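You operate a simulated robot arm through the tools that you are given. There is no shell and no other tool.

You run a simulated two-armed robot. Do the job below in one go: nothing can be reset, and whatever is moved stays where it is left.

JOB
Balance the check bench tester to 0.0 ohm on the block marked Check.
Fine: switch it on; lid shut while you balance; then open it and put the block back.

The check looks at the end state, three seconds after you hand in, the way a careful person would. Anything else that was tipped, shoved, dropped, spilled or broken makes it a failure. A push-on lid holds only when it is set on centred and level and pressed home; a screw cap is set on level and turned clockwise until tight.

ROBOT AND FRAMES
Two 7-joint arms with fingered hands on one trunk that stands fixed in place. Base frame: the origin is at the foot of the trunk, x ahead of it, y to its left, z up; the work surface is at about z = 800. Units: mm, rad, N and s.
The left shoulder is at [59, 174, 1065], the right one opposite. With the tool pointing down near the work surface each hand reaches from about 320 to 740 mm from the base axis, measured 20 degrees to its own side. Payload 3.8 kg a hand.
The tool frame of a hand sits at the grasp point between the pads (the TCP): z along the fingers, y along the line on which they close. The tips reach 26 mm beyond it. Largest opening 132 mm; the body of the gripper starts 73 mm behind the TCP. The gripper is a hand of 3 fingers: y runs from the thumb to the fingers, the wrist lies at [0, 0, -224] in the tool frame.
Orientation is that of the tool frame in the base frame, as [roll, pitch, yaw] about the fixed x, y, z axes, in that order (R = Rz(yaw) Ry(pitch) Rx(roll)). With the fingers straight down and closing along the base's y, the tool's x points along the base's -x, its y along +y and its z along -z.

CONTROLS
- The arms move only by the tool apply_moves. It takes "left_moves", "right_moves" or both (then of equal length, played together; a hand with none holds still); each is a list of rows, each a list of 6 numbers: the shift along the base's x, y, z in mm, then the turn, a rotation vector about the base's x, y, z in rad. In form: [[tx, ty, tz, rx, ry, rz], ...]. A call has 1 to 20 rows; each row is the pose to reach, as a shift and turn from the pose commanded when the call began. A row lasts 0.2 s, in which the tool goes at most 50 mm and 0.15 rad; a call with a longer step from one row to the next is refused whole. Where a pose cannot be reached the arm comes as near as it can. A force on the tool above 40 N (or 10 N above the force at the start of the call, whichever is more), or a blocked arm, ends the call early, and 0.2 s more pass. In this call time passes only in rows, and 0.2 s behind the last. It gives the time, the measured TCP pose, the force on the tool (base axes), the opening and the grip force at its end, in the units of the frame above (readings bear some noise), with the torque about the TCP (base axes, N m) and any sound that the robot's microphone picked up.
- Cameras (640 x 400 px; columns grow to the right, rows downward): "scene" is now at [179.3, 22.7, 983.7]; the picture's right is [0.27, -0.96, 0.00], its down [0.08, 0.02, -1.00] and it looks along [0.96, 0.27, 0.09] (base axes); focal length 214 px, centre (320, 200). "left" rides on the left gripper at [-62, 3, -92] in its tool frame; the picture's right is [-0.05, -1.00, 0.00], its down [0.83, -0.04, -0.56] and it looks along [0.55, -0.03, 0.83] (tool axes); focal length 230 px, centre (320, 200). "right" rides on the right gripper at [61, 3, -92] in its tool frame; the picture's right is [-0.05, 1.00, 0.00], its down [-0.83, -0.04, -0.55] and it looks along [-0.55, -0.03, 0.83] (tool axes); focal length 230 px, centre (320, 200). There is no depth. A picture from a camera that has moved, and an enlarged one, comes with that camera's place and axes in the base frame and with its lens.
- get_image(camera): a new picture of that camera. No time passes.
- slide_trunk(by): slides the trunk up (or, below 0, down) by that many mm; the arms and the scene camera ride with it, the base frame stays. It gives what a move gives, with no picture.
- curl_fingers(finger1, finger2, thumb_bend, hand): sets how far each is bent, from 0 (flat) to 1 (curled in); at 0.3 the hand is open as for a grip, at 0.7 the pads meet at the TCP. One left out holds its place. A second passes; each finger stops where it meets its share of the squeeze, and holds until it gets a number again. It is the only way to open and close the hand. It gives what a move gives, with no picture; readings hold the bend of each and the force on the fingers (four entries, about 0 where the hand has none), thumb and palm.
- pan_tilt(pan, tilt): turns the head with the scene camera to pan (to the left, within 1.047 rad either way) and tilt (down, from -0.506 to 1.204), counted from straight ahead of the robot. It gives what a move gives.
- inspect(camera, box): a new picture of the part [left, top, right, bottom] of that camera's present view, enlarged. No time passes.
- hand_in(): hands the job in; it is judged then, once.

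Places have to be worked out from the pictures, the camera data and where the tool is seen. Open the grippers and draw the arms clear of the work before you hand the job in, unless the task says otherwise.

The tools are called after "Emit:" by a JSON object that holds its "api" and its "payload". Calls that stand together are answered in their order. apply_moves: Moves the arms, as the interface text tells. Its arguments: {"type":"object","properties":{"left_moves":{"type":"array","items":{"type":"array","items":{"type":"number"}}},"right_moves":{"type":"array","items":{"type":"array","items":{"type":"number"}}}},"required":[]} The other tools are called the same way: slide_trunk (by) slides the trunk up or down; curl_fingers (finger1, finger2, thumb_bend, hand) moves the fingers one by one; pan_tilt (pan, tilt) turns the head that bears the scene camera; get_image (camera) takes a picture; inspect (camera, box) takes an enlarged picture of a part of a camera's view; hand_in () hands the job in.

At the start:

```text
clock: 0.0
left_tool_pos: [277.8, 248.9, 1145.3]
left_ee_rot: [-3.142, 0.003, -3.141]
left_ft_force: [-0.1, 0.3, 0.4]
left_ft_torque: [0.01, 0.02, -0.01]
left_finger_gap: 132.0
left_gripper_force: 0.1
left_shape: jaw
left_bend: [0.3, 0.3, 0.3]
left_finger forces: [0.0, 0.0, 0.0, 0.0, 0.1, 0.0]
right_tool_pos: [517.5, -53.8, 1042.5]
right_ee_rot: [3.14, 0.001, 3.141]
right_ft_force: [-0.9, -0.8, -0.3]
right_ft_torque: [-0.03, -0.01, -0.04]
right_finger_gap: 131.9
right_gripper_force: 0.0
right_shape: jaw
right_bend: [0.3, 0.3, 0.3]
right_finger forces: [0.1, 0.0, 0.0, 0.1, 0.1, 0.0]
trunk travel left (down, up): [-375.0, 107.0]
head pan, tilt: [0.278, -0.089]
```

scene: 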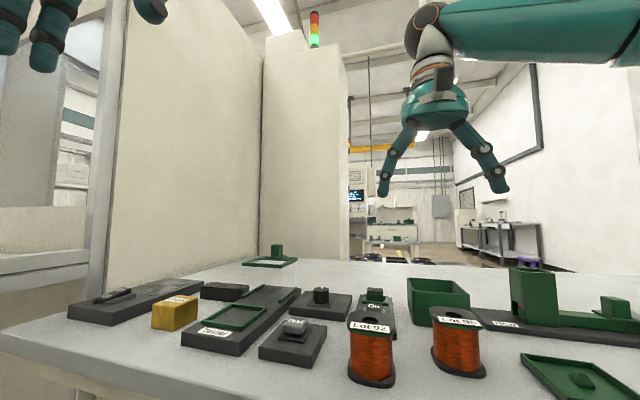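
right: 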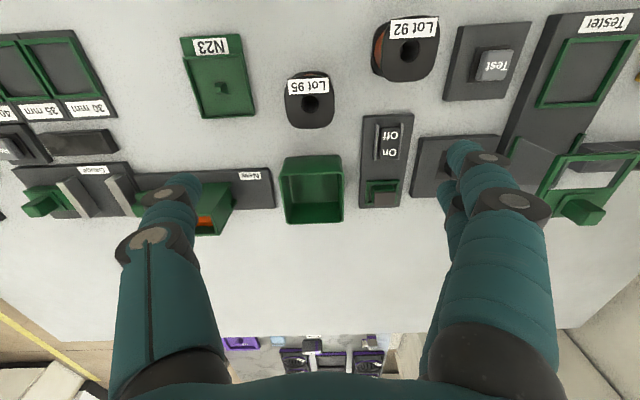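
left: 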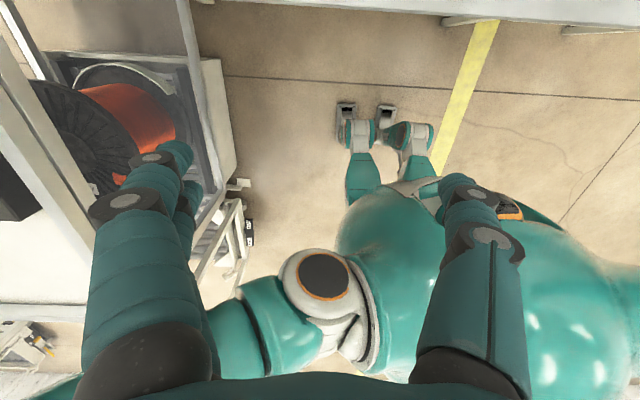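

I start by looking over the bench: I tilt the head down to see the whole work surface.

Emit:
{"api": "pan_tilt", "payload": {"pan": 0.2, "tilt": 0.6}}

```text
clock: 1.1
left_tool_pos: [277.1, 249.3, 1146.6]
left_ee_rot: [-3.141, 0.003, -3.138]
left_ft_force: [-0.5, 0.6, -0.5]
left_ft_torque: [0.03, 0.0, 0.01]
left_finger_gap: 132.0
left_gripper_force: 0.2
left_shape: jaw
left_bend: [0.3, 0.3, 0.3]
left_finger forces: [0.1, 0.0, 0.0, 0.0, 0.1, 0.0]
right_tool_pos: [517.4, -54.0, 1042.7]
right_ee_rot: [-3.141, 0.0, -3.141]
right_ft_force: [-0.3, 0.3, -0.2]
right_ft_torque: [0.02, -0.01, -0.01]
right_finger_gap: 132.0
right_gripper_force: 0.1
right_shape: jaw
right_bend: [0.3, 0.3, 0.3]
right_finger forces: [0.0, 0.0, 0.0, 0.0, 0.0, 0.0]
trunk travel left (down, up): [-375.0, 107.0]
head pan, tilt: [0.201, 0.6]
```

The head is tilted down; now I take pictures from all cameras.

Emit:
{"api": "get_image", "payload": {"camera": "scene"}}

Emit:
{"api": "get_image", "payload": {"camera": "right"}}

```text
taken
camera scene: at [181.8, 16.4, 920.8], right [0.2, -0.98, 0.0], down [-0.55, -0.11, -0.83], along [0.81, 0.17, -0.56], focal length 214 px, centre (320, 200)
```

scene: 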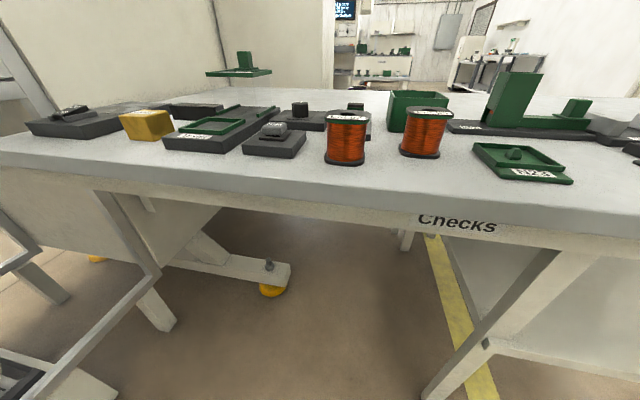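

```text
taken
camera right: at [454.8, -50.6, 1134.6], right [0.05, 1.0, 0.0], down [0.83, -0.04, 0.56], along [0.56, -0.03, -0.83], focal length 230 px, centre (320, 200)
```

right: 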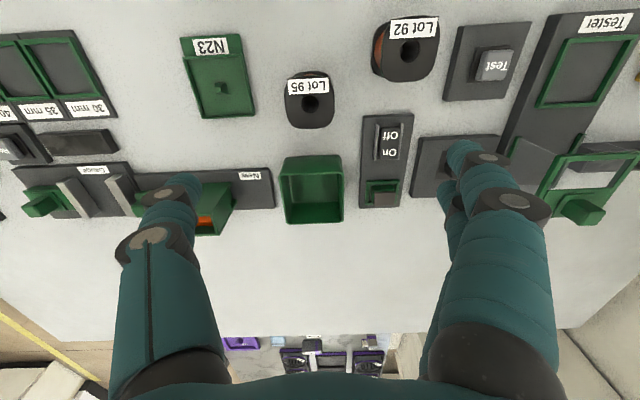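

The bench is seen at a shallow angle. I slide the trunk up to get a better look from above.

Emit:
{"api": "slide_trunk", "payload": {"by": 105}}

Emit:
{"api": "pan_tilt", "payload": {"pan": 0.35, "tilt": 0.5}}

Emit:
{"api": "get_image", "payload": {"camera": "scene"}}

Emit:
{"api": "get_image", "payload": {"camera": "right"}}

```text
clock: 2.4
left_tool_pos: [279.5, 249.3, 1249.5]
left_ee_rot: [3.141, -0.001, -3.141]
left_ft_force: [-0.3, 0.1, 0.4]
left_ft_torque: [0.0, 0.02, 0.02]
left_finger_gap: 131.9
left_gripper_force: 0.0
left_shape: jaw
left_bend: [0.3, 0.3, 0.3]
left_finger forces: [0.0, 0.0, 0.0, 0.0, 0.1, 0.0]
right_tool_pos: [518.8, -53.1, 1145.3]
right_ee_rot: [3.141, -0.002, -3.141]
right_ft_force: [0.9, 0.2, -0.1]
right_ft_torque: [-0.02, 0.03, 0.01]
right_finger_gap: 131.9
right_gripper_force: 0.1
right_shape: jaw
right_bend: [0.3, 0.3, 0.3]
right_finger forces: [0.1, 0.1, 0.1, 0.1, 0.1, 0.1]
trunk travel left (down, up): [-480.0, 2.0]
head pan, tilt: [0.201, 0.6]
```

```text
clock: 3.1
left_tool_pos: [276.5, 249.0, 1250.5]
left_ee_rot: [-3.141, 0.001, -3.139]
left_ft_force: [0.3, -0.6, 0.3]
left_ft_torque: [0.0, 0.0, 0.0]
left_finger_gap: 132.2
left_gripper_force: 0.0
left_shape: jaw
left_bend: [0.3, 0.3, 0.3]
left_finger forces: [0.0, 0.0, 0.1, 0.1, 0.0, 0.0]
right_tool_pos: [516.6, -53.3, 1147.9]
right_ee_rot: [-3.14, 0.003, -3.141]
right_ft_force: [-0.2, 0.5, 0.3]
right_ft_torque: [-0.08, -0.02, -0.01]
right_finger_gap: 131.9
right_gripper_force: 0.1
right_shape: jaw
right_bend: [0.3, 0.3, 0.3]
right_finger forces: [0.0, 0.1, 0.0, 0.0, 0.0, 0.0]
trunk travel left (down, up): [-480.0, 2.0]
head pan, tilt: [0.351, 0.499]
```

```text
taken
camera scene: at [194.0, 30.0, 1068.2], right [0.34, -0.94, 0.0], down [-0.45, -0.16, -0.88], along [0.82, 0.3, -0.48], focal length 214 px, centre (320, 200)
```

scene: 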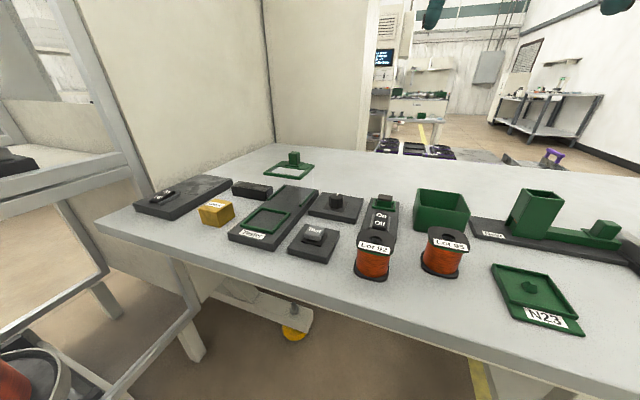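

```text
taken
camera right: at [454.8, -50.7, 1239.6], right [0.05, 1.0, 0.0], down [0.83, -0.04, 0.56], along [0.56, -0.03, -0.83], focal length 230 px, centre (320, 200)
```

right: 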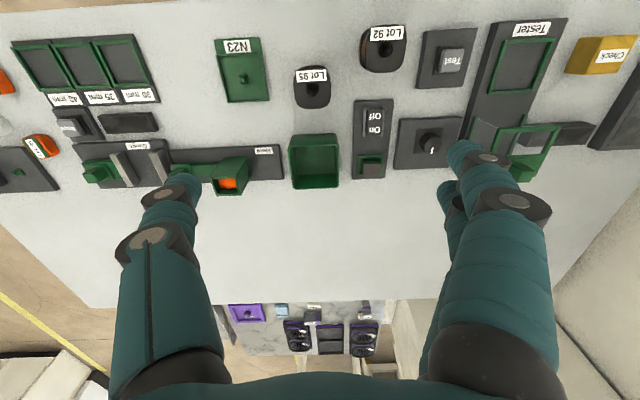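

I see a "Tester" with a green frame, a "Test" button, a round knob, an On/Off switch, the yellow "Check" block, and a green-framed piece behind the tester. I enlarge these parts.

Emit:
{"api": "inspect", "payload": {"camera": "scene", "box": [120, 140, 280, 240]}}

Emit:
{"api": "inspect", "payload": {"camera": "scene", "box": [270, 140, 430, 240]}}

Emit:
{"api": "inspect", "payload": {"camera": "scene", "box": [400, 170, 640, 320]}}

Emit:
{"api": "inspect", "payload": {"camera": "right", "box": [380, 10, 640, 190]}}

Emit:
{"api": "inspect", "payload": {"camera": "right", "box": [0, 20, 300, 210]}}

```text
4.00 times, centred on (200, 190) of scene
camera zoom: at [194.0, 30.0, 1068.2], right [0.34, -0.94, 0.0], down [-0.45, -0.16, -0.88], along [0.82, 0.3, -0.48], focal length 858 px, centre (800, 240)
```

zoom: 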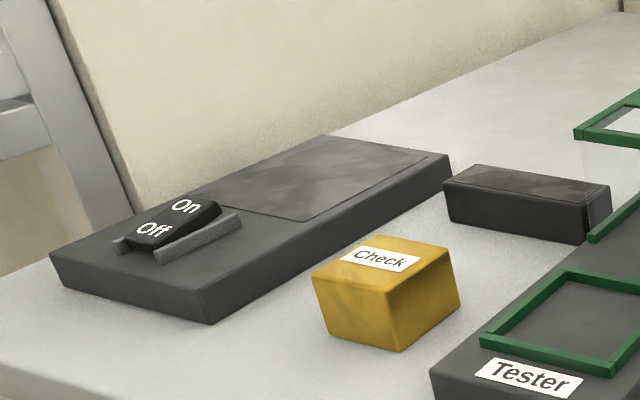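

```text
4.00 times, centred on (350, 190) of scene
camera zoom: at [194.0, 30.0, 1068.2], right [0.34, -0.94, 0.0], down [-0.45, -0.16, -0.88], along [0.82, 0.3, -0.48], focal length 858 px, centre (200, 240)
```

zoom: 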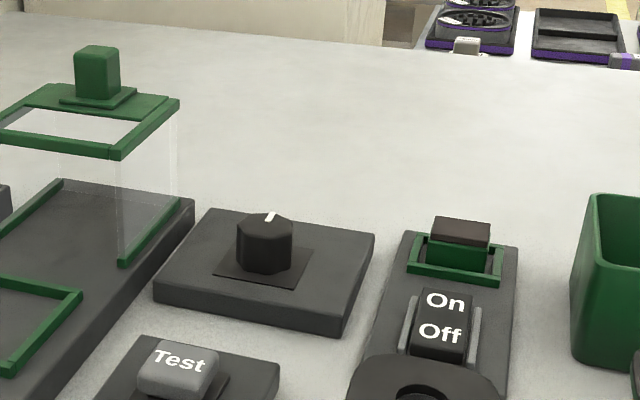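

```text
2.67 times, centred on (520, 245) of scene
camera zoom: at [194.0, 30.0, 1068.2], right [0.34, -0.94, 0.0], down [-0.45, -0.16, -0.88], along [0.82, 0.3, -0.48], focal length 572 px, centre (-213, 80)
```

zoom: 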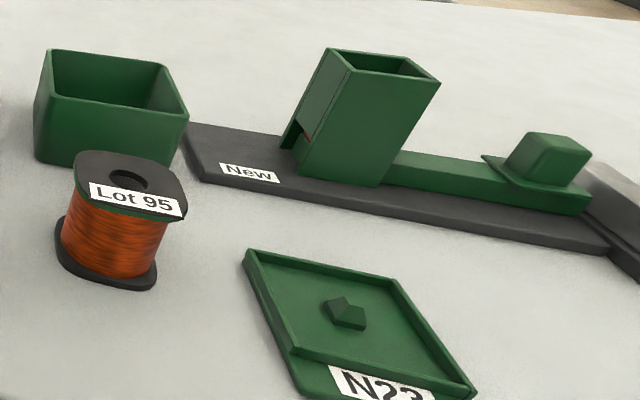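

```text
2.22 times, centred on (510, 100) of right
camera zoom: at [454.8, -50.7, 1239.6], right [0.05, 1.0, 0.0], down [0.83, -0.04, 0.56], along [0.56, -0.03, -0.83], focal length 511 px, centre (-102, 422)
```

zoom: 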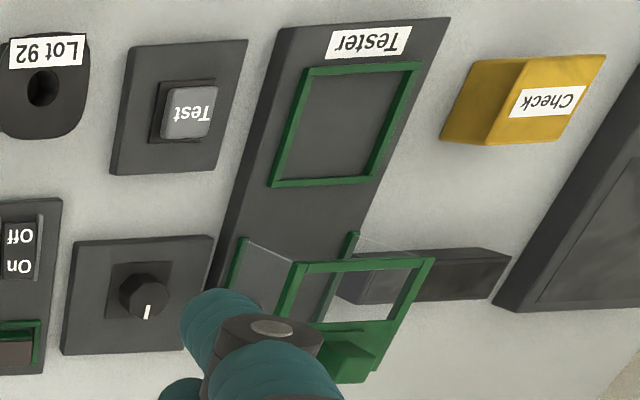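

```text
2.11 times, centred on (150, 115) of right
camera zoom: at [454.8, -50.7, 1239.6], right [0.05, 1.0, 0.0], down [0.83, -0.04, 0.56], along [0.56, -0.03, -0.83], focal length 484 px, centre (678, 379)
```

zoom: 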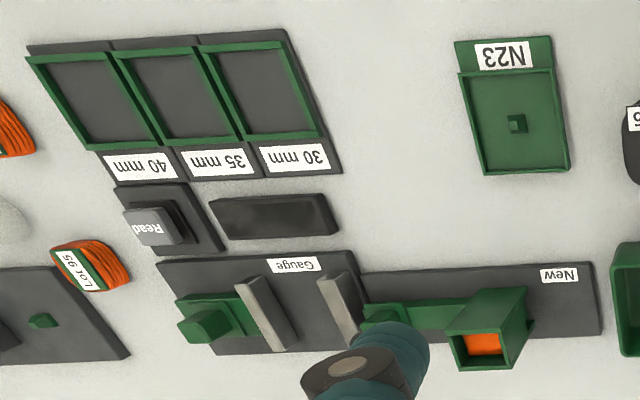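

The tester seems to have a see-through cover slid to the back, a dark display box beside it, a knob plate, a Test button and two On/Off switches. I turn the head toward the tester for closer enlargements.

Emit:
{"api": "pan_tilt", "payload": {"pan": 0.45, "tilt": 0.55}}

Emit:
{"api": "inspect", "payload": {"camera": "scene", "box": [220, 90, 380, 190]}}

Emit:
{"api": "inspect", "payload": {"camera": "scene", "box": [140, 110, 300, 210]}}

Emit:
{"api": "inspect", "payload": {"camera": "scene", "box": [340, 110, 500, 210]}}

```text
clock: 3.8
left_tool_pos: [276.6, 248.1, 1250.7]
left_ee_rot: [3.14, 0.003, -3.139]
left_ft_force: [-0.2, -0.7, -0.1]
left_ft_torque: [0.01, -0.01, 0.0]
left_finger_gap: 131.6
left_gripper_force: 0.1
left_shape: jaw
left_bend: [0.3, 0.3, 0.3]
left_finger forces: [0.1, 0.1, 0.0, 0.0, 0.1, 0.1]
right_tool_pos: [517.7, -53.9, 1147.6]
right_ee_rot: [3.141, 0.003, 3.141]
right_ft_force: [0.0, -0.4, 0.1]
right_ft_torque: [0.01, 0.01, -0.01]
right_finger_gap: 132.0
right_gripper_force: 0.0
right_shape: jaw
right_bend: [0.3, 0.3, 0.3]
right_finger forces: [0.0, 0.0, 0.0, 0.0, 0.0, 0.0]
trunk travel left (down, up): [-480.0, 2.0]
head pan, tilt: [0.45, 0.55]
```

```text
4.00 times, centred on (300, 140) of scene
camera zoom: at [189.4, 37.8, 1063.7], right [0.44, -0.9, 0.0], down [-0.47, -0.23, -0.85], along [0.77, 0.37, -0.52], focal length 858 px, centre (400, 440)
```

zoom: 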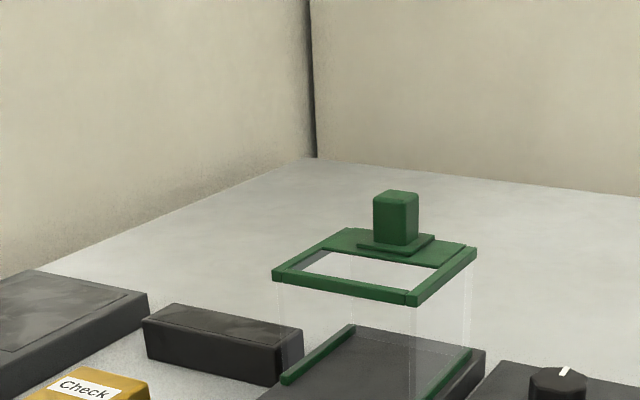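

```text
4.00 times, centred on (220, 160) of scene
camera zoom: at [189.4, 37.8, 1063.7], right [0.44, -0.9, 0.0], down [-0.47, -0.23, -0.85], along [0.77, 0.37, -0.52], focal length 858 px, centre (720, 360)
```

zoom: 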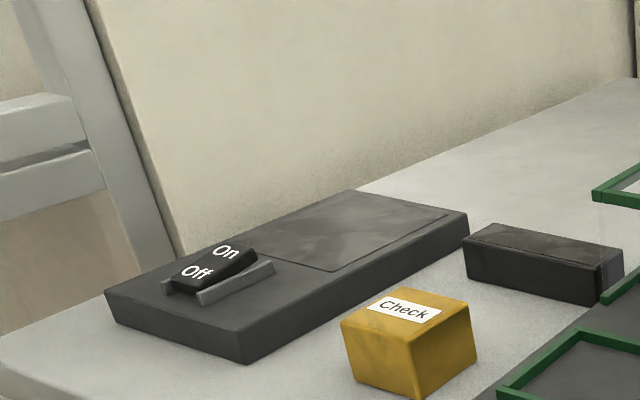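

```text
4.00 times, centred on (420, 160) of scene
camera zoom: at [189.4, 37.8, 1063.7], right [0.44, -0.9, 0.0], down [-0.47, -0.23, -0.85], along [0.77, 0.37, -0.52], focal length 858 px, centre (-80, 360)
```

zoom: 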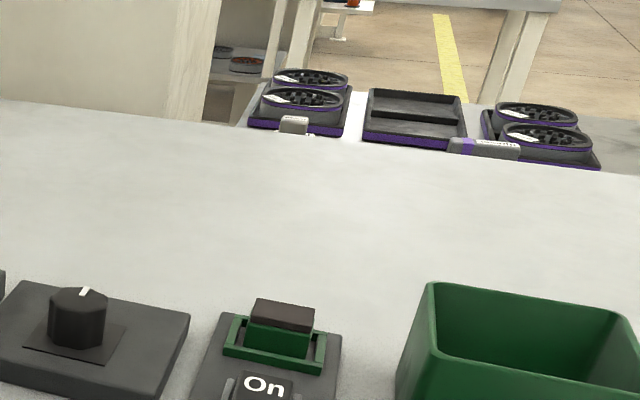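

I bring the left hand (its camera sees labels upright) over the tester region, at a safe height.

Emit:
{"api": "apply_moves", "payload": {"left_moves": [[45, 8, -10, 0, 0, 0], [90, 16, -20, 0, 0, 0], [135, 24, -30, 0, 0, 0], [180, 32, -40, 0, 0, 0], [225, 40, -50, 0, 0, 0], [270, 48, -60, 0, 0, 0], [310, 52, -70, 0, 0, 0]]}}

Emit:
{"api": "get_image", "payload": {"camera": "left"}}

Emit:
{"api": "get_image", "payload": {"camera": "scene"}}

```text
clock: 5.4
left_tool_pos: [483.6, 327.9, 1174.1]
left_ee_rot: [3.141, 0.002, -3.138]
left_ft_force: [0.8, -0.5, -0.6]
left_ft_torque: [0.02, -0.05, 0.04]
left_finger_gap: 131.8
left_gripper_force: 0.0
left_shape: jaw
left_bend: [0.3, 0.3, 0.3]
left_finger forces: [0.0, 0.0, 0.0, 0.0, 0.1, 0.0]
left hand out of reach, approached as far as the arm can: row 4, 5, 6, 7
right_tool_pos: [517.2, -53.0, 1146.9]
right_ee_rot: [3.141, 0.001, 3.142]
right_ft_force: [0.2, 1.0, 0.4]
right_ft_torque: [0.01, -0.04, 0.0]
right_finger_gap: 131.7
right_gripper_force: 0.0
right_shape: jaw
right_bend: [0.3, 0.3, 0.3]
right_finger forces: [0.0, 0.0, 0.0, 0.0, 0.0, 0.0]
trunk travel left (down, up): [-480.0, 2.0]
head pan, tilt: [0.45, 0.55]
```

```text
taken
camera left: at [544.6, 331.1, 1266.8], right [0.06, -1.0, 0.0], down [-0.83, -0.05, 0.55], along [-0.55, -0.03, -0.83], focal length 230 px, centre (320, 200)
```

left: 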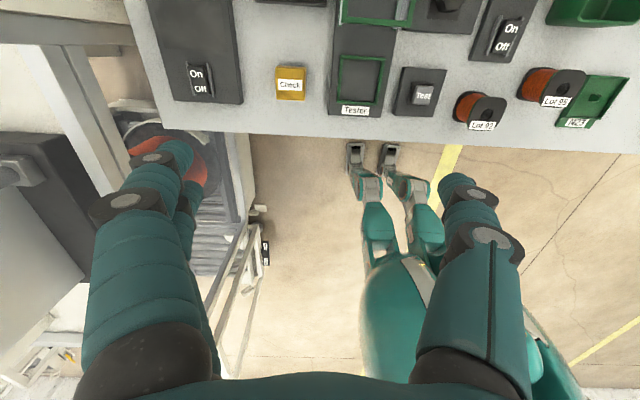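

```text
taken
camera scene: at [189.3, 37.7, 1063.6], right [0.44, -0.9, 0.0], down [-0.47, -0.23, -0.85], along [0.77, 0.37, -0.52], focal length 214 px, centre (320, 200)
```

scene: 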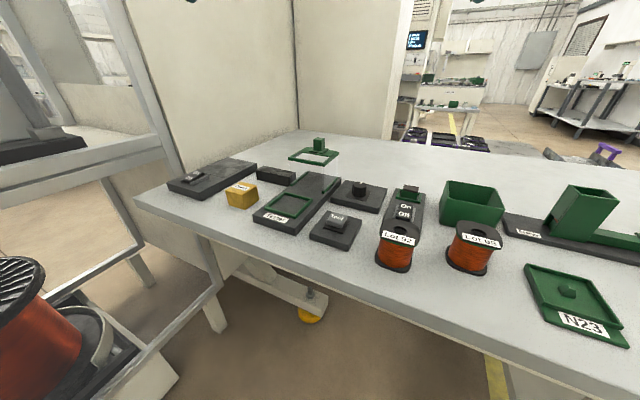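

The arm ran out of reach at that height. I lower the left hand, which should extend its reach.

Emit:
{"api": "apply_moves", "payload": {"left_moves": [[0, 0, -45, 0, 0, 0], [0, 0, -90, 0, 0, 0], [0, 0, -135, 0, 0, 0]]}}

Emit:
{"api": "get_image", "payload": {"camera": "left"}}

```text
clock: 6.2
left_tool_pos: [485.8, 328.7, 1037.1]
left_ee_rot: [-3.14, 0.0, -3.137]
left_ft_force: [-0.2, 0.1, -0.4]
left_ft_torque: [0.01, 0.0, 0.0]
left_finger_gap: 131.8
left_gripper_force: 0.0
left_shape: jaw
left_bend: [0.3, 0.3, 0.3]
left_finger forces: [0.1, 0.0, 0.0, 0.0, 0.1, 0.0]
right_tool_pos: [518.6, -53.2, 1146.3]
right_ee_rot: [-3.141, 0.0, 3.141]
right_ft_force: [0.4, 0.2, -0.1]
right_ft_torque: [0.01, 0.04, -0.03]
right_finger_gap: 131.9
right_gripper_force: 0.1
right_shape: jaw
right_bend: [0.3, 0.3, 0.3]
right_finger forces: [0.0, 0.1, 0.0, 0.0, 0.0, 0.1]
trunk travel left (down, up): [-480.0, 2.0]
head pan, tilt: [0.45, 0.55]
```

```text
taken
camera left: at [545.8, 332.0, 1129.7], right [0.06, -1.0, 0.0], down [-0.83, -0.04, 0.55], along [-0.55, -0.03, -0.83], focal length 230 px, centre (320, 200)
```

left: 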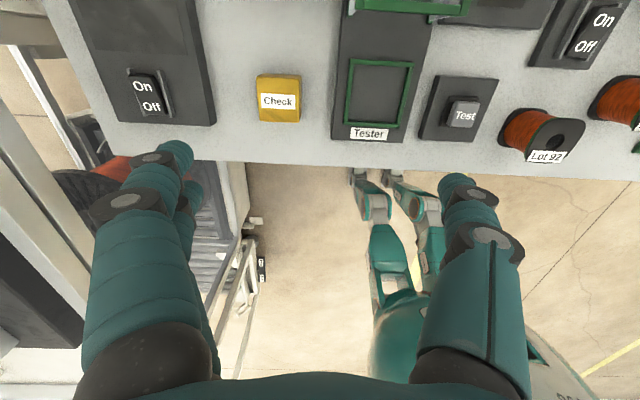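

The hand is lower now; I move it forward to see the display, lid and knob.

Emit:
{"api": "apply_moves", "payload": {"left_moves": [[45, -5, 0, 0, 0, 0], [90, -10, 0, 0, 0, 0], [135, -15, 0, 0, 0, 0], [170, -20, 0, 0, 0, 0]]}}

Emit:
{"api": "get_image", "payload": {"camera": "left"}}

```text
clock: 7.2
left_tool_pos: [500.3, 346.1, 1050.6]
left_ee_rot: [-3.14, 0.002, -3.141]
left_ft_force: [0.0, -0.3, -0.4]
left_ft_torque: [-0.01, -0.02, -0.01]
left_finger_gap: 131.7
left_gripper_force: 0.0
left_shape: jaw
left_bend: [0.3, 0.3, 0.3]
left_finger forces: [0.1, 0.0, 0.0, 0.0, 0.0, 0.0]
left hand out of reach, approached as far as the arm can: row 1, 2, 3, 4
right_tool_pos: [516.8, -52.4, 1147.7]
right_ee_rot: [-3.141, 0.001, 3.141]
right_ft_force: [-0.1, -0.4, 0.7]
right_ft_torque: [-0.02, 0.0, -0.03]
right_finger_gap: 132.0
right_gripper_force: 0.1
right_shape: jaw
right_bend: [0.3, 0.3, 0.3]
right_finger forces: [0.0, 0.0, 0.1, 0.1, 0.1, 0.0]
trunk travel left (down, up): [-480.0, 2.0]
head pan, tilt: [0.45, 0.55]
```

```text
taken
camera left: at [559.3, 348.7, 1144.1], right [0.05, -1.0, 0.0], down [-0.83, -0.04, 0.55], along [-0.55, -0.03, -0.83], focal length 230 px, centre (320, 200)
```

left: 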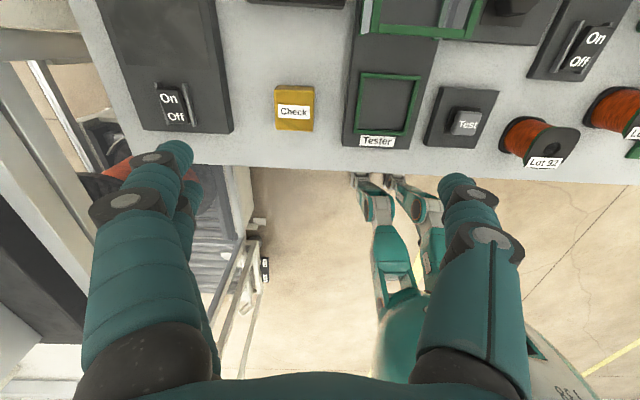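

The straight-down pose is at its reach limit, so I tilt the left hand forward (fingers pointing ahead) so that its camera looks straight down further out.

Emit:
{"api": "apply_moves", "payload": {"left_moves": [[20, -10, 0, 0, -0.14, 0], [45, -20, 0, 0, -0.28, 0], [70, -30, 0, 0, -0.42, 0], [95, -40, 0, 0, -0.56, 0], [110, -50, 0, 0, -0.7, 0]]}}

Emit:
{"api": "get_image", "payload": {"camera": "left"}}

```text
clock: 8.4
left_tool_pos: [607.0, 294.1, 1052.1]
left_ee_rot: [-3.137, 0.703, -3.14]
left_ft_force: [0.5, -0.7, 0.1]
left_ft_torque: [-0.01, 0.01, 0.04]
left_finger_gap: 131.8
left_gripper_force: 0.0
left_shape: jaw
left_bend: [0.3, 0.3, 0.3]
left_finger forces: [0.0, 0.0, 0.1, 0.1, 0.0, 0.0]
right_tool_pos: [517.5, -53.0, 1147.9]
right_ee_rot: [3.142, 0.002, -3.141]
right_ft_force: [-0.1, -0.6, 0.2]
right_ft_torque: [0.01, -0.01, 0.0]
right_finger_gap: 132.0
right_gripper_force: 0.2
right_shape: jaw
right_bend: [0.3, 0.3, 0.3]
right_finger forces: [0.0, 0.0, 0.1, 0.0, 0.0, 0.1]
trunk travel left (down, up): [-480.0, 2.0]
head pan, tilt: [0.45, 0.55]
```

```text
taken
camera left: at [594.6, 296.9, 1162.5], right [0.04, -1.0, 0.04], down [-0.99, -0.04, -0.11], along [0.12, -0.03, -0.99], focal length 230 px, centre (320, 200)
```

left: 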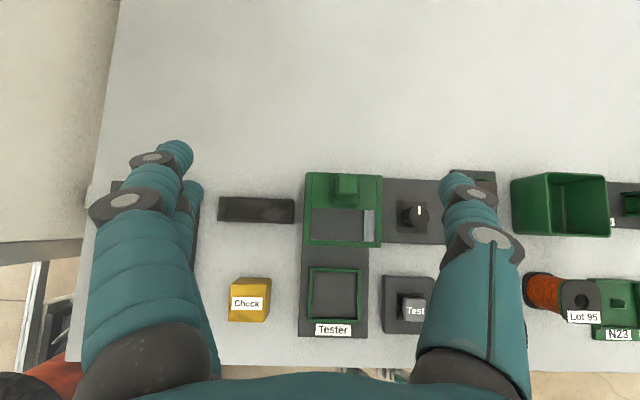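

A good top-down view. I enlarge the tester, the display and the two switches.

Emit:
{"api": "inspect", "payload": {"camera": "left", "box": [200, 150, 440, 350]}}

Emit:
{"api": "inspect", "payload": {"camera": "left", "box": [290, 160, 450, 260]}}

```text
2.00 times, centred on (320, 250) of left
camera zoom: at [594.6, 296.9, 1162.5], right [0.04, -1.0, 0.04], down [-0.99, -0.04, -0.11], along [0.12, -0.03, -0.99], focal length 460 px, centre (320, 100)
```

zoom: 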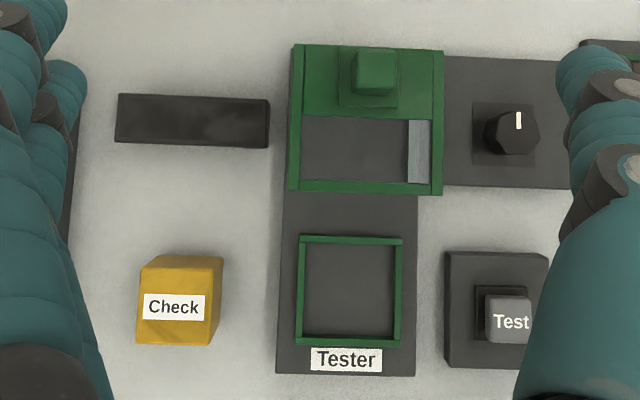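

```text
4.00 times, centred on (370, 210) of left
camera zoom: at [594.6, 296.9, 1162.5], right [0.04, -1.0, 0.04], down [-0.99, -0.04, -0.11], along [0.12, -0.03, -0.99], focal length 920 px, centre (120, 160)
```

zoom: 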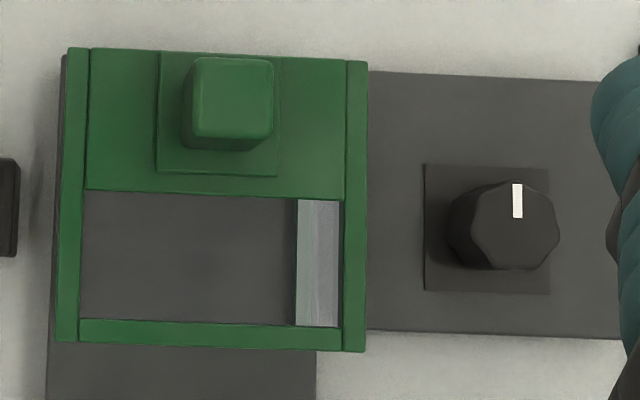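

The lid is a glazed hood about 90 mm wide with a handle, top near z=893, standing behind the nest. I enlarge it strongly from the scene camera to see how it sits and what guides it.

Emit:
{"api": "inspect", "payload": {"camera": "scene", "box": [270, 125, 350, 175]}}

Emit:
{"api": "inspect", "payload": {"camera": "scene", "box": [245, 160, 325, 240]}}

Emit:
{"api": "inspect", "payload": {"camera": "scene", "box": [380, 175, 440, 235]}}

Emit:
{"api": "inspect", "payload": {"camera": "scene", "box": [160, 150, 260, 210]}}

```text
8.00 times, centred on (310, 150) of scene
camera zoom: at [189.4, 37.8, 1063.7], right [0.44, -0.9, 0.0], down [-0.47, -0.23, -0.85], along [0.77, 0.37, -0.52], focal length 1716 px, centre (400, 600)
```

zoom: 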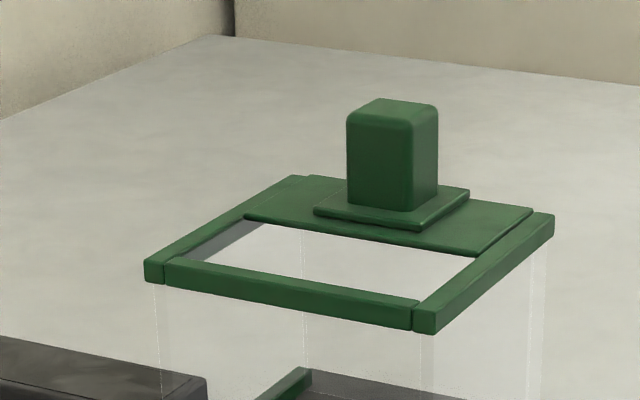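

```text
5.00 times, centred on (285, 200) of scene
camera zoom: at [189.4, 37.8, 1063.7], right [0.44, -0.9, 0.0], down [-0.47, -0.23, -0.85], along [0.77, 0.37, -0.52], focal length 1072 px, centre (495, 200)
```

zoom: 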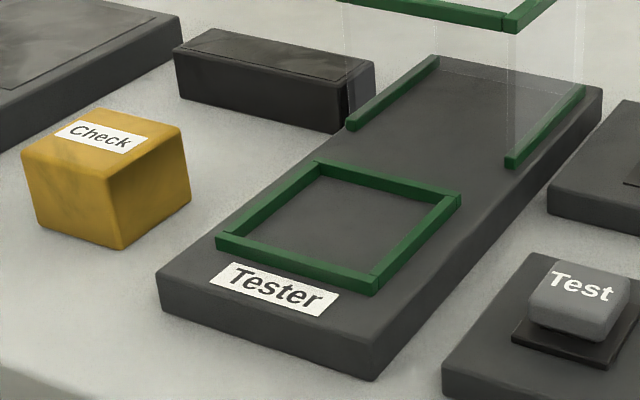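

```text
6.67 times, centred on (410, 205) of scene
camera zoom: at [189.4, 37.8, 1063.7], right [0.44, -0.9, 0.0], down [-0.47, -0.23, -0.85], along [0.77, 0.37, -0.52], focal length 1430 px, centre (-280, 167)
```

zoom: 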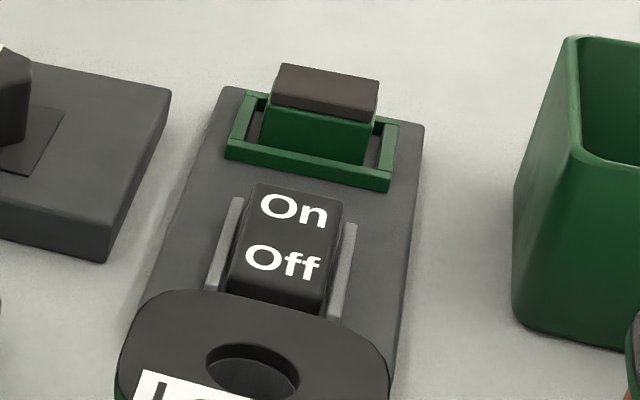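

```text
6.40 times, centred on (210, 180) of scene
camera zoom: at [189.4, 37.8, 1063.7], right [0.44, -0.9, 0.0], down [-0.47, -0.23, -0.85], along [0.77, 0.37, -0.52], focal length 1373 px, centre (1024, 328)
```

zoom: 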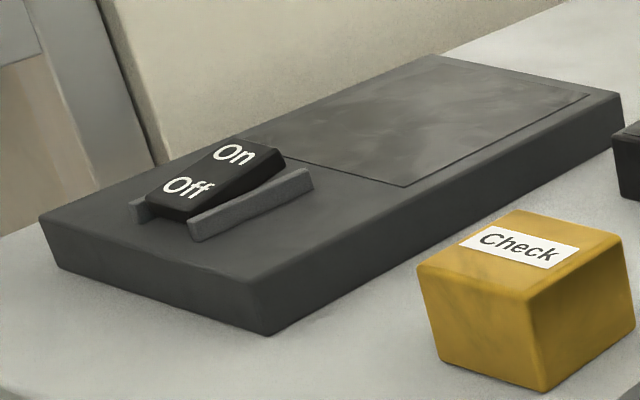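

The lid has see-through sides with green runners at left and right and looks open in front, so it likely slides toward me. Now I look closely at the switch plate near the knob from the right camera.

Emit:
{"api": "inspect", "payload": {"camera": "right", "box": [340, 90, 420, 190]}}

Emit:
{"api": "inspect", "payload": {"camera": "right", "box": [0, 90, 160, 200]}}

Emit:
{"api": "get_image", "payload": {"camera": "right"}}

```text
4.00 times, centred on (380, 140) of right
camera zoom: at [454.7, -50.8, 1239.7], right [0.05, 1.0, 0.0], down [0.83, -0.04, 0.56], along [0.56, -0.03, -0.83], focal length 920 px, centre (80, 440)
```

zoom: 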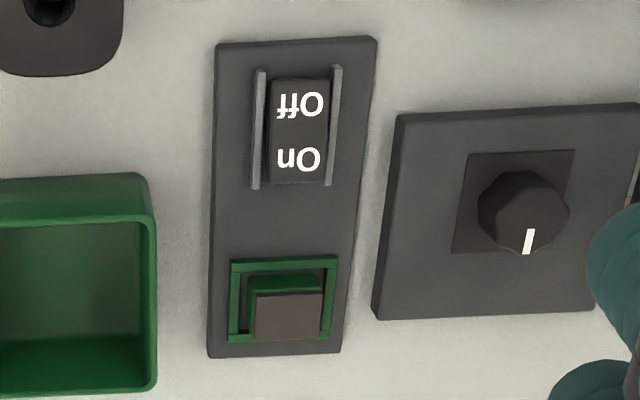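

```text
3.64 times, centred on (80, 145) of right
camera zoom: at [454.7, -50.8, 1239.7], right [0.05, 1.0, 0.0], down [0.83, -0.04, 0.56], along [0.56, -0.03, -0.83], focal length 837 px, centre (1193, 400)
```

zoom: 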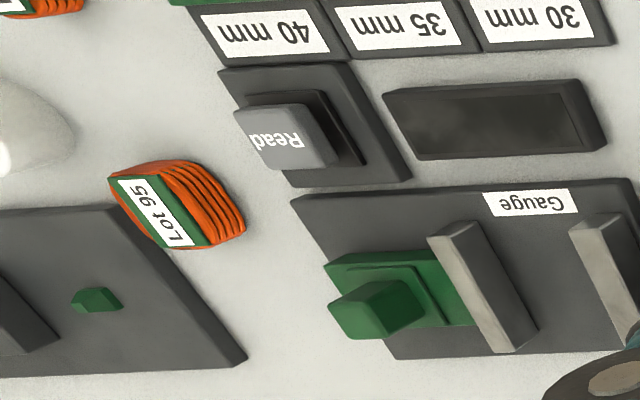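

```text
taken
camera right: at [454.7, -50.8, 1239.7], right [0.05, 1.0, 0.0], down [0.83, -0.04, 0.56], along [0.56, -0.03, -0.83], focal length 230 px, centre (320, 200)
```

right: 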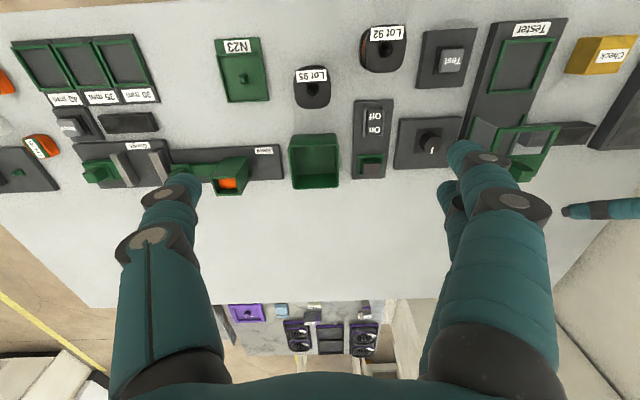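

The "On" mark of that switch lies near (585, 39, 832). First I draw the left hand back upright and clear, then lower the trunk to its working height.

Emit:
{"api": "apply_moves", "payload": {"left_moves": [[-15, 10, 10, 0, 0.14, 0], [-40, 20, 20, 0, 0.28, 0], [-65, 30, 20, 0, 0.42, 0], [-90, 40, 20, 0, 0.56, 0], [-115, 50, 20, 0, 0.7, 0], [-160, 60, 20, 0, 0.7, 0], [-205, 70, 20, 0, 0.7, 0]]}}

Emit:
{"api": "slide_trunk", "payload": {"by": -105}}

Emit:
{"api": "curl_fingers", "payload": {"hand": "right", "thumb_bend": 0.7, "finger1": 0.3, "finger2": 0.3}}

Emit:
{"api": "pan_tilt", "payload": {"pan": 0.1, "tilt": 0.3}}

Emit:
{"api": "get_image", "payload": {"camera": "scene"}}

Emit:
{"api": "get_image", "payload": {"camera": "right"}}

```text
clock: 10.0
left_tool_pos: [402.5, 364.8, 1071.2]
left_ee_rot: [-3.14, 0.001, -3.139]
left_ft_force: [-0.1, -0.2, -0.2]
left_ft_torque: [-0.01, -0.01, -0.02]
left_finger_gap: 131.8
left_gripper_force: 0.1
left_shape: jaw
left_bend: [0.3, 0.3, 0.3]
left_finger forces: [0.0, 0.0, 0.0, 0.0, 0.0, 0.1]
right_tool_pos: [517.4, -54.8, 1148.5]
right_ee_rot: [3.141, 0.001, -3.141]
right_ft_force: [0.3, -0.9, 0.2]
right_ft_torque: [-0.03, -0.03, 0.0]
right_finger_gap: 132.0
right_gripper_force: 0.0
right_shape: jaw
right_bend: [0.3, 0.3, 0.3]
right_finger forces: [0.0, 0.1, 0.0, 0.0, 0.0, 0.0]
trunk travel left (down, up): [-480.0, 2.0]
head pan, tilt: [0.45, 0.55]
```

```text
clock: 11.4
left_tool_pos: [402.3, 365.2, 968.2]
left_ee_rot: [-3.141, 0.001, -3.138]
left_ft_force: [0.2, -0.3, -0.7]
left_ft_torque: [0.01, -0.01, 0.04]
left_finger_gap: 131.8
left_gripper_force: 0.0
left_shape: jaw
left_bend: [0.3, 0.3, 0.3]
left_finger forces: [0.1, 0.0, 0.0, 0.0, 0.0, 0.0]
right_tool_pos: [517.1, -53.3, 1043.7]
right_ee_rot: [-3.141, 0.003, 3.141]
right_ft_force: [-0.8, -0.2, 0.3]
right_ft_torque: [0.02, -0.01, -0.03]
right_finger_gap: 131.8
right_gripper_force: 0.1
right_shape: jaw
right_bend: [0.3, 0.3, 0.3]
right_finger forces: [0.0, 0.0, 0.1, 0.0, 0.1, 0.1]
trunk travel left (down, up): [-375.0, 107.0]
head pan, tilt: [0.45, 0.55]
```

```text
clock: 12.4
left_tool_pos: [403.5, 364.2, 967.5]
left_ee_rot: [-3.14, 0.001, -3.139]
left_ft_force: [-0.3, -0.4, -0.5]
left_ft_torque: [-0.02, -0.02, -0.02]
left_finger_gap: 132.1
left_gripper_force: 0.1
left_shape: jaw
left_bend: [0.3, 0.3, 0.3]
left_finger forces: [0.1, 0.0, 0.0, 0.0, 0.1, 0.0]
right_tool_pos: [517.8, -54.1, 1044.2]
right_ee_rot: [-3.14, 0.001, 3.141]
right_ft_force: [0.3, 0.9, 0.3]
right_ft_torque: [-0.02, -0.01, -0.01]
right_finger_gap: 69.1
right_gripper_force: 0.0
right_shape: fingers
right_bend: [0.3, 0.3, 0.7]
right_finger forces: [0.0, 0.1, 0.0, 0.0, 0.0, 0.0]
trunk travel left (down, up): [-375.0, 107.0]
head pan, tilt: [0.45, 0.55]
```

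```text
clock: 13.2
left_tool_pos: [403.5, 364.3, 967.3]
left_ee_rot: [-3.141, 0.002, -3.139]
left_ft_force: [0.5, -0.4, -0.3]
left_ft_torque: [0.0, 0.0, 0.02]
left_finger_gap: 131.9
left_gripper_force: 0.0
left_shape: jaw
left_bend: [0.3, 0.3, 0.3]
left_finger forces: [0.0, 0.1, 0.0, 0.0, 0.0, 0.0]
right_tool_pos: [518.2, -53.0, 1043.5]
right_ee_rot: [-3.14, 0.0, 3.14]
right_ft_force: [-0.8, -0.4, 0.3]
right_ft_torque: [-0.01, -0.02, 0.03]
right_finger_gap: 69.0
right_gripper_force: 0.1
right_shape: fingers
right_bend: [0.3, 0.3, 0.7]
right_finger forces: [0.0, 0.0, 0.0, 0.0, 0.0, 0.0]
trunk travel left (down, up): [-375.0, 107.0]
head pan, tilt: [0.099, 0.3]
```

```text
taken
camera scene: at [188.1, 8.1, 948.1], right [0.1, -0.99, 0.0], down [-0.29, -0.03, -0.96], along [0.95, 0.1, -0.3], focal length 214 px, centre (320, 200)
```

scene: 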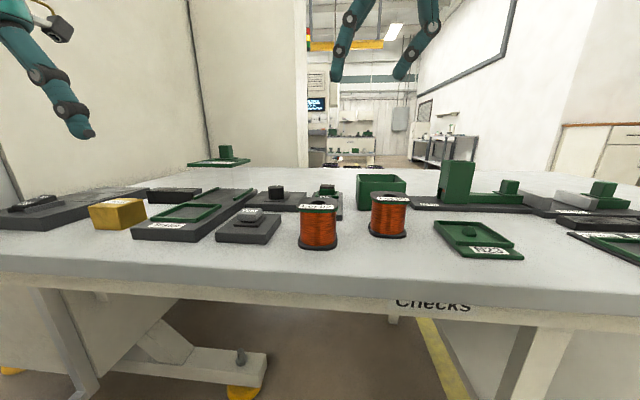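

```text
taken
camera right: at [454.8, -50.6, 1134.7], right [0.05, 1.0, 0.0], down [0.83, -0.04, 0.56], along [0.56, -0.03, -0.83], focal length 230 px, centre (320, 200)
```

right: 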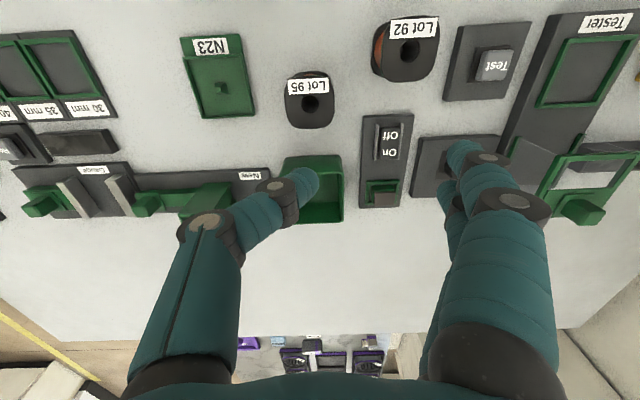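

I raise the head a little to see the shape of the right hand with the thumb bent.

Emit:
{"api": "pan_tilt", "payload": {"pan": -0.1, "tilt": -0.15}}

Emit:
{"api": "inspect", "payload": {"camera": "scene", "box": [200, 40, 440, 240]}}

```text
clock: 14.1
left_tool_pos: [403.2, 364.0, 967.4]
left_ee_rot: [3.14, 0.002, -3.137]
left_ft_force: [-0.1, 0.3, 0.2]
left_ft_torque: [0.0, 0.0, 0.0]
left_finger_gap: 132.0
left_gripper_force: 0.2
left_shape: jaw
left_bend: [0.3, 0.3, 0.3]
left_finger forces: [0.1, 0.0, 0.0, 0.0, 0.0, 0.1]
right_tool_pos: [516.8, -52.9, 1043.4]
right_ee_rot: [3.14, 0.001, 3.141]
right_ft_force: [0.1, 0.4, 0.7]
right_ft_torque: [0.0, -0.02, -0.03]
right_finger_gap: 69.2
right_gripper_force: 0.1
right_shape: fingers
right_bend: [0.3, 0.3, 0.7]
right_finger forces: [0.0, 0.0, 0.0, 0.0, 0.0, 0.0]
trunk travel left (down, up): [-375.0, 107.0]
head pan, tilt: [-0.099, -0.15]
```

```text
2.00 times, centred on (320, 140) of scene
camera zoom: at [180.1, -9.7, 989.0], right [-0.1, -1.0, 0.0], down [0.15, -0.01, -0.99], along [0.98, -0.1, 0.15], focal length 429 px, centre (320, 320)
```

zoom: 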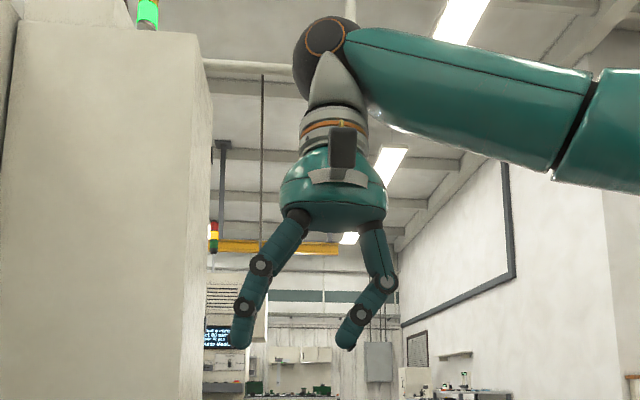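

The thumb and fingers at bend 0.3 hang almost vertically about 74 mm either side of the TCP, so I will press with the thumb, with the hand rolled 0.2 rad so the fingers ride higher. I reset the thumb to 0.3 and bring the right hand above the switch.

Emit:
{"api": "curl_fingers", "payload": {"hand": "right", "thumb_bend": 0.3}}

Emit:
{"api": "apply_moves", "payload": {"right_moves": [[14, 32, -15, 0.05, 0, 0], [28, 64, -30, 0.1, 0, 0], [42, 96, -50, 0.15, 0, 0], [56, 128, -75, 0.2, 0, 0], [69, 159, -100, 0.2, 0, 0]]}}

Emit:
{"api": "pan_tilt", "payload": {"pan": 0.2, "tilt": 0.2}}

Emit:
{"api": "get_image", "payload": {"camera": "scene"}}

Emit:
{"api": "get_image", "payload": {"camera": "right"}}

```text
clock: 15.1
left_tool_pos: [402.5, 363.7, 967.6]
left_ee_rot: [-3.141, 0.002, -3.137]
left_ft_force: [0.8, -0.7, 0.7]
left_ft_torque: [0.02, 0.03, -0.03]
left_finger_gap: 131.6
left_gripper_force: 0.0
left_shape: jaw
left_bend: [0.3, 0.3, 0.3]
left_finger forces: [0.1, 0.0, 0.1, 0.0, 0.0, 0.0]
right_tool_pos: [516.4, -54.6, 1042.8]
right_ee_rot: [3.141, 0.002, -3.141]
right_ft_force: [0.2, 0.2, -0.4]
right_ft_torque: [-0.03, -0.03, 0.0]
right_finger_gap: 134.4
right_gripper_force: 0.1
right_shape: fingers
right_bend: [0.3, 0.3, 0.3]
right_finger forces: [0.1, 0.1, 0.1, 0.0, 0.0, 0.0]
trunk travel left (down, up): [-375.0, 107.0]
head pan, tilt: [-0.099, -0.15]
```

```text
clock: 16.3
left_tool_pos: [404.5, 364.1, 966.4]
left_ee_rot: [-3.139, 0.002, -3.139]
left_ft_force: [-0.3, 1.1, 0.8]
left_ft_torque: [0.05, -0.01, 0.0]
left_finger_gap: 132.1
left_gripper_force: 0.1
left_shape: jaw
left_bend: [0.3, 0.3, 0.3]
left_finger forces: [0.0, 0.0, 0.0, 0.0, 0.0, 0.1]
right_tool_pos: [587.0, 107.0, 942.1]
right_ee_rot: [2.944, 0.001, 3.141]
right_ft_force: [-0.1, 0.5, 0.4]
right_ft_torque: [-0.01, 0.04, 0.0]
right_finger_gap: 134.5
right_gripper_force: 0.1
right_shape: fingers
right_bend: [0.3, 0.3, 0.3]
right_finger forces: [0.1, 0.0, 0.1, 0.0, 0.1, 0.1]
trunk travel left (down, up): [-375.0, 107.0]
head pan, tilt: [-0.099, -0.15]
```

```text
clock: 17.1
left_tool_pos: [403.5, 364.5, 967.4]
left_ee_rot: [-3.141, 0.001, -3.138]
left_ft_force: [-0.5, 0.4, 0.1]
left_ft_torque: [0.0, 0.0, 0.02]
left_finger_gap: 132.3
left_gripper_force: 0.0
left_shape: jaw
left_bend: [0.3, 0.3, 0.3]
left_finger forces: [0.0, 0.1, 0.0, 0.1, 0.1, 0.0]
right_tool_pos: [586.3, 105.6, 942.4]
right_ee_rot: [2.943, 0.002, -3.141]
right_ft_force: [0.3, 0.4, 0.5]
right_ft_torque: [0.02, -0.02, -0.01]
right_finger_gap: 134.3
right_gripper_force: 0.2
right_shape: fingers
right_bend: [0.3, 0.3, 0.3]
right_finger forces: [0.0, 0.0, 0.0, 0.0, 0.0, 0.0]
trunk travel left (down, up): [-375.0, 107.0]
head pan, tilt: [0.201, 0.201]
```

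```text
taken
camera scene: at [186.5, 17.4, 957.5], right [0.2, -0.98, 0.0], down [-0.19, -0.04, -0.98], along [0.96, 0.2, -0.2], focal length 214 px, centre (320, 200)
```

scene: 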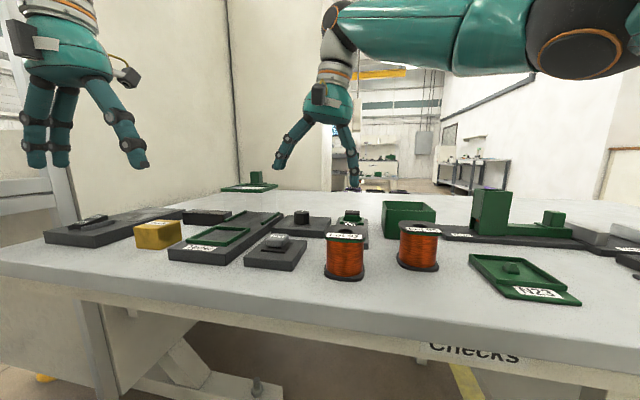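

```text
taken
camera right: at [524.2, 89.9, 1033.3], right [0.05, 0.98, 0.2], down [0.83, -0.15, 0.54], along [0.56, 0.14, -0.82], focal length 230 px, centre (320, 200)
```

right: 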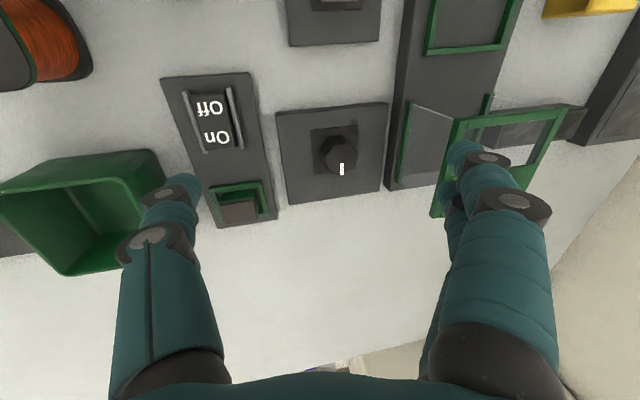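

The thumb tip is near (588, 36, 902), the "On" mark at (584, 39, 832). I shift 3 mm left and lower to about 10 mm above the rocker, then check.

Emit:
{"api": "apply_moves", "payload": {"right_moves": [[0, 3, -30, 0, 0, 0], [0, 3, -56, 0, 0, 0]]}}

Emit:
{"api": "get_image", "payload": {"camera": "right"}}

Emit:
{"api": "inspect", "payload": {"camera": "scene", "box": [280, 150, 440, 250]}}

```text
clock: 17.7
left_tool_pos: [403.8, 363.3, 967.7]
left_ee_rot: [3.141, 0.0, -3.138]
left_ft_force: [0.1, 0.1, -0.1]
left_ft_torque: [0.01, 0.01, -0.01]
left_finger_gap: 131.7
left_gripper_force: 0.0
left_shape: jaw
left_bend: [0.3, 0.3, 0.3]
left_finger forces: [0.1, 0.0, 0.0, 0.1, 0.1, 0.0]
right_tool_pos: [587.2, 108.4, 885.7]
right_ee_rot: [2.941, 0.002, -3.141]
right_ft_force: [-0.5, -0.4, 0.3]
right_ft_torque: [0.0, 0.01, -0.02]
right_finger_gap: 134.4
right_gripper_force: 0.0
right_shape: fingers
right_bend: [0.3, 0.3, 0.3]
right_finger forces: [0.0, 0.1, 0.1, 0.1, 0.1, 0.0]
trunk travel left (down, up): [-375.0, 107.0]
head pan, tilt: [0.201, 0.201]
```

```text
taken
camera right: at [524.7, 92.8, 976.6], right [0.05, 0.98, 0.2], down [0.83, -0.15, 0.54], along [0.56, 0.14, -0.82], focal length 230 px, centre (320, 200)
```

right: 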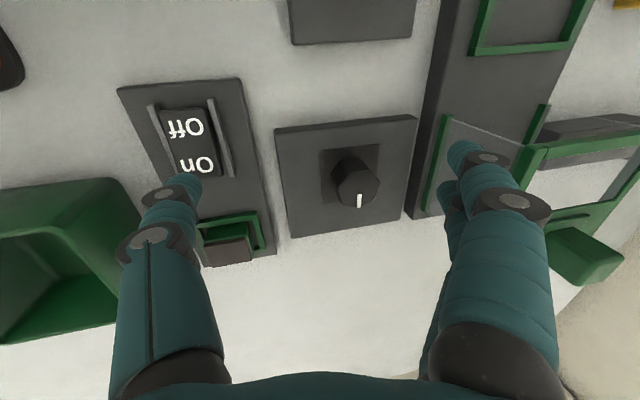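

```text
4.00 times, centred on (360, 200) of scene
camera zoom: at [186.6, 17.3, 957.4], right [0.2, -0.98, 0.0], down [-0.2, -0.04, -0.98], along [0.96, 0.2, -0.2], focal length 858 px, centre (160, 200)
```

zoom: 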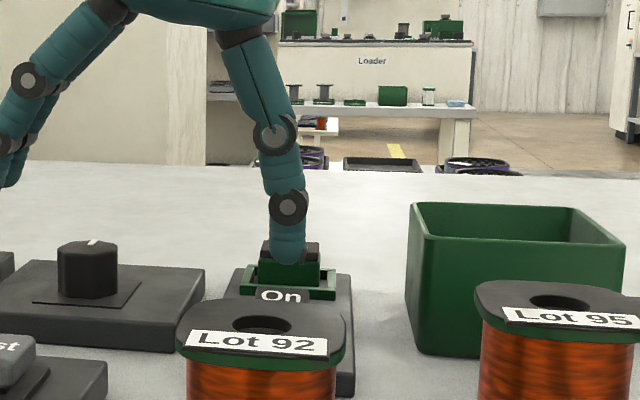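

The thumb tip is about 15 mm above the "On" end of the rocker (tip z≈846, rocker ≈831). I press down in small steps.

Emit:
{"api": "apply_moves", "payload": {"right_moves": [[0, 2, -8, 0, 0, 0], [0, 2, -13, 0, 0, 0], [0, 2, -16, 0, 0, 0], [0, 2, -18, 0, 0, 0], [0, 2, -20, 0, 0, 0]]}}

Emit:
{"api": "get_image", "payload": {"camera": "right"}}

Emit:
{"api": "get_image", "payload": {"camera": "scene"}}

```text
clock: 18.9
left_tool_pos: [403.2, 364.2, 968.4]
left_ee_rot: [3.14, 0.003, -3.138]
left_ft_force: [1.3, 0.4, 0.0]
left_ft_torque: [-0.02, 0.0, -0.02]
left_finger_gap: 131.8
left_gripper_force: 0.1
left_shape: jaw
left_bend: [0.3, 0.3, 0.3]
left_finger forces: [0.1, 0.1, 0.0, 0.0, 0.1, 0.0]
right_tool_pos: [586.1, 111.4, 866.3]
right_ee_rot: [2.94, 0.002, -3.141]
right_ft_force: [-0.1, -1.0, 0.2]
right_ft_torque: [-0.04, 0.02, -0.01]
right_finger_gap: 135.0
right_gripper_force: 0.1
right_shape: fingers
right_bend: [0.3, 0.3, 0.3]
right_finger forces: [0.0, 0.0, 0.0, 0.0, 0.2, 0.1]
trunk travel left (down, up): [-375.0, 107.0]
head pan, tilt: [0.201, 0.201]
```

```text
taken
camera right: at [523.8, 95.1, 957.3], right [0.05, 0.98, 0.2], down [0.83, -0.15, 0.54], along [0.56, 0.14, -0.82], focal length 230 px, centre (320, 200)
```

right: 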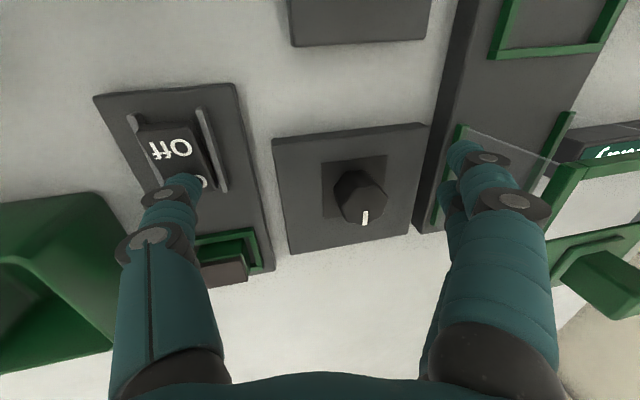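

```text
taken
camera scene: at [186.5, 17.4, 957.5], right [0.2, -0.98, 0.0], down [-0.2, -0.04, -0.98], along [0.96, 0.2, -0.2], focal length 214 px, centre (320, 200)
```

scene: 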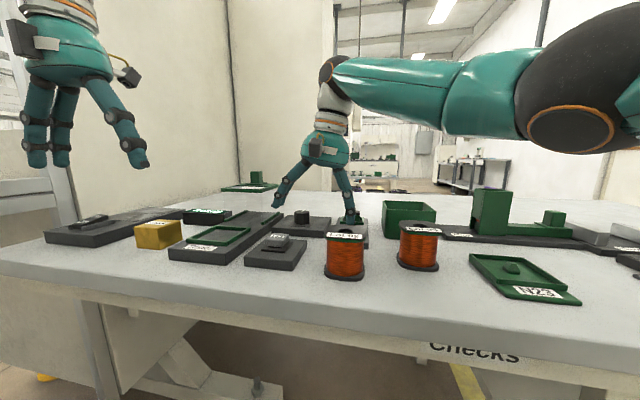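

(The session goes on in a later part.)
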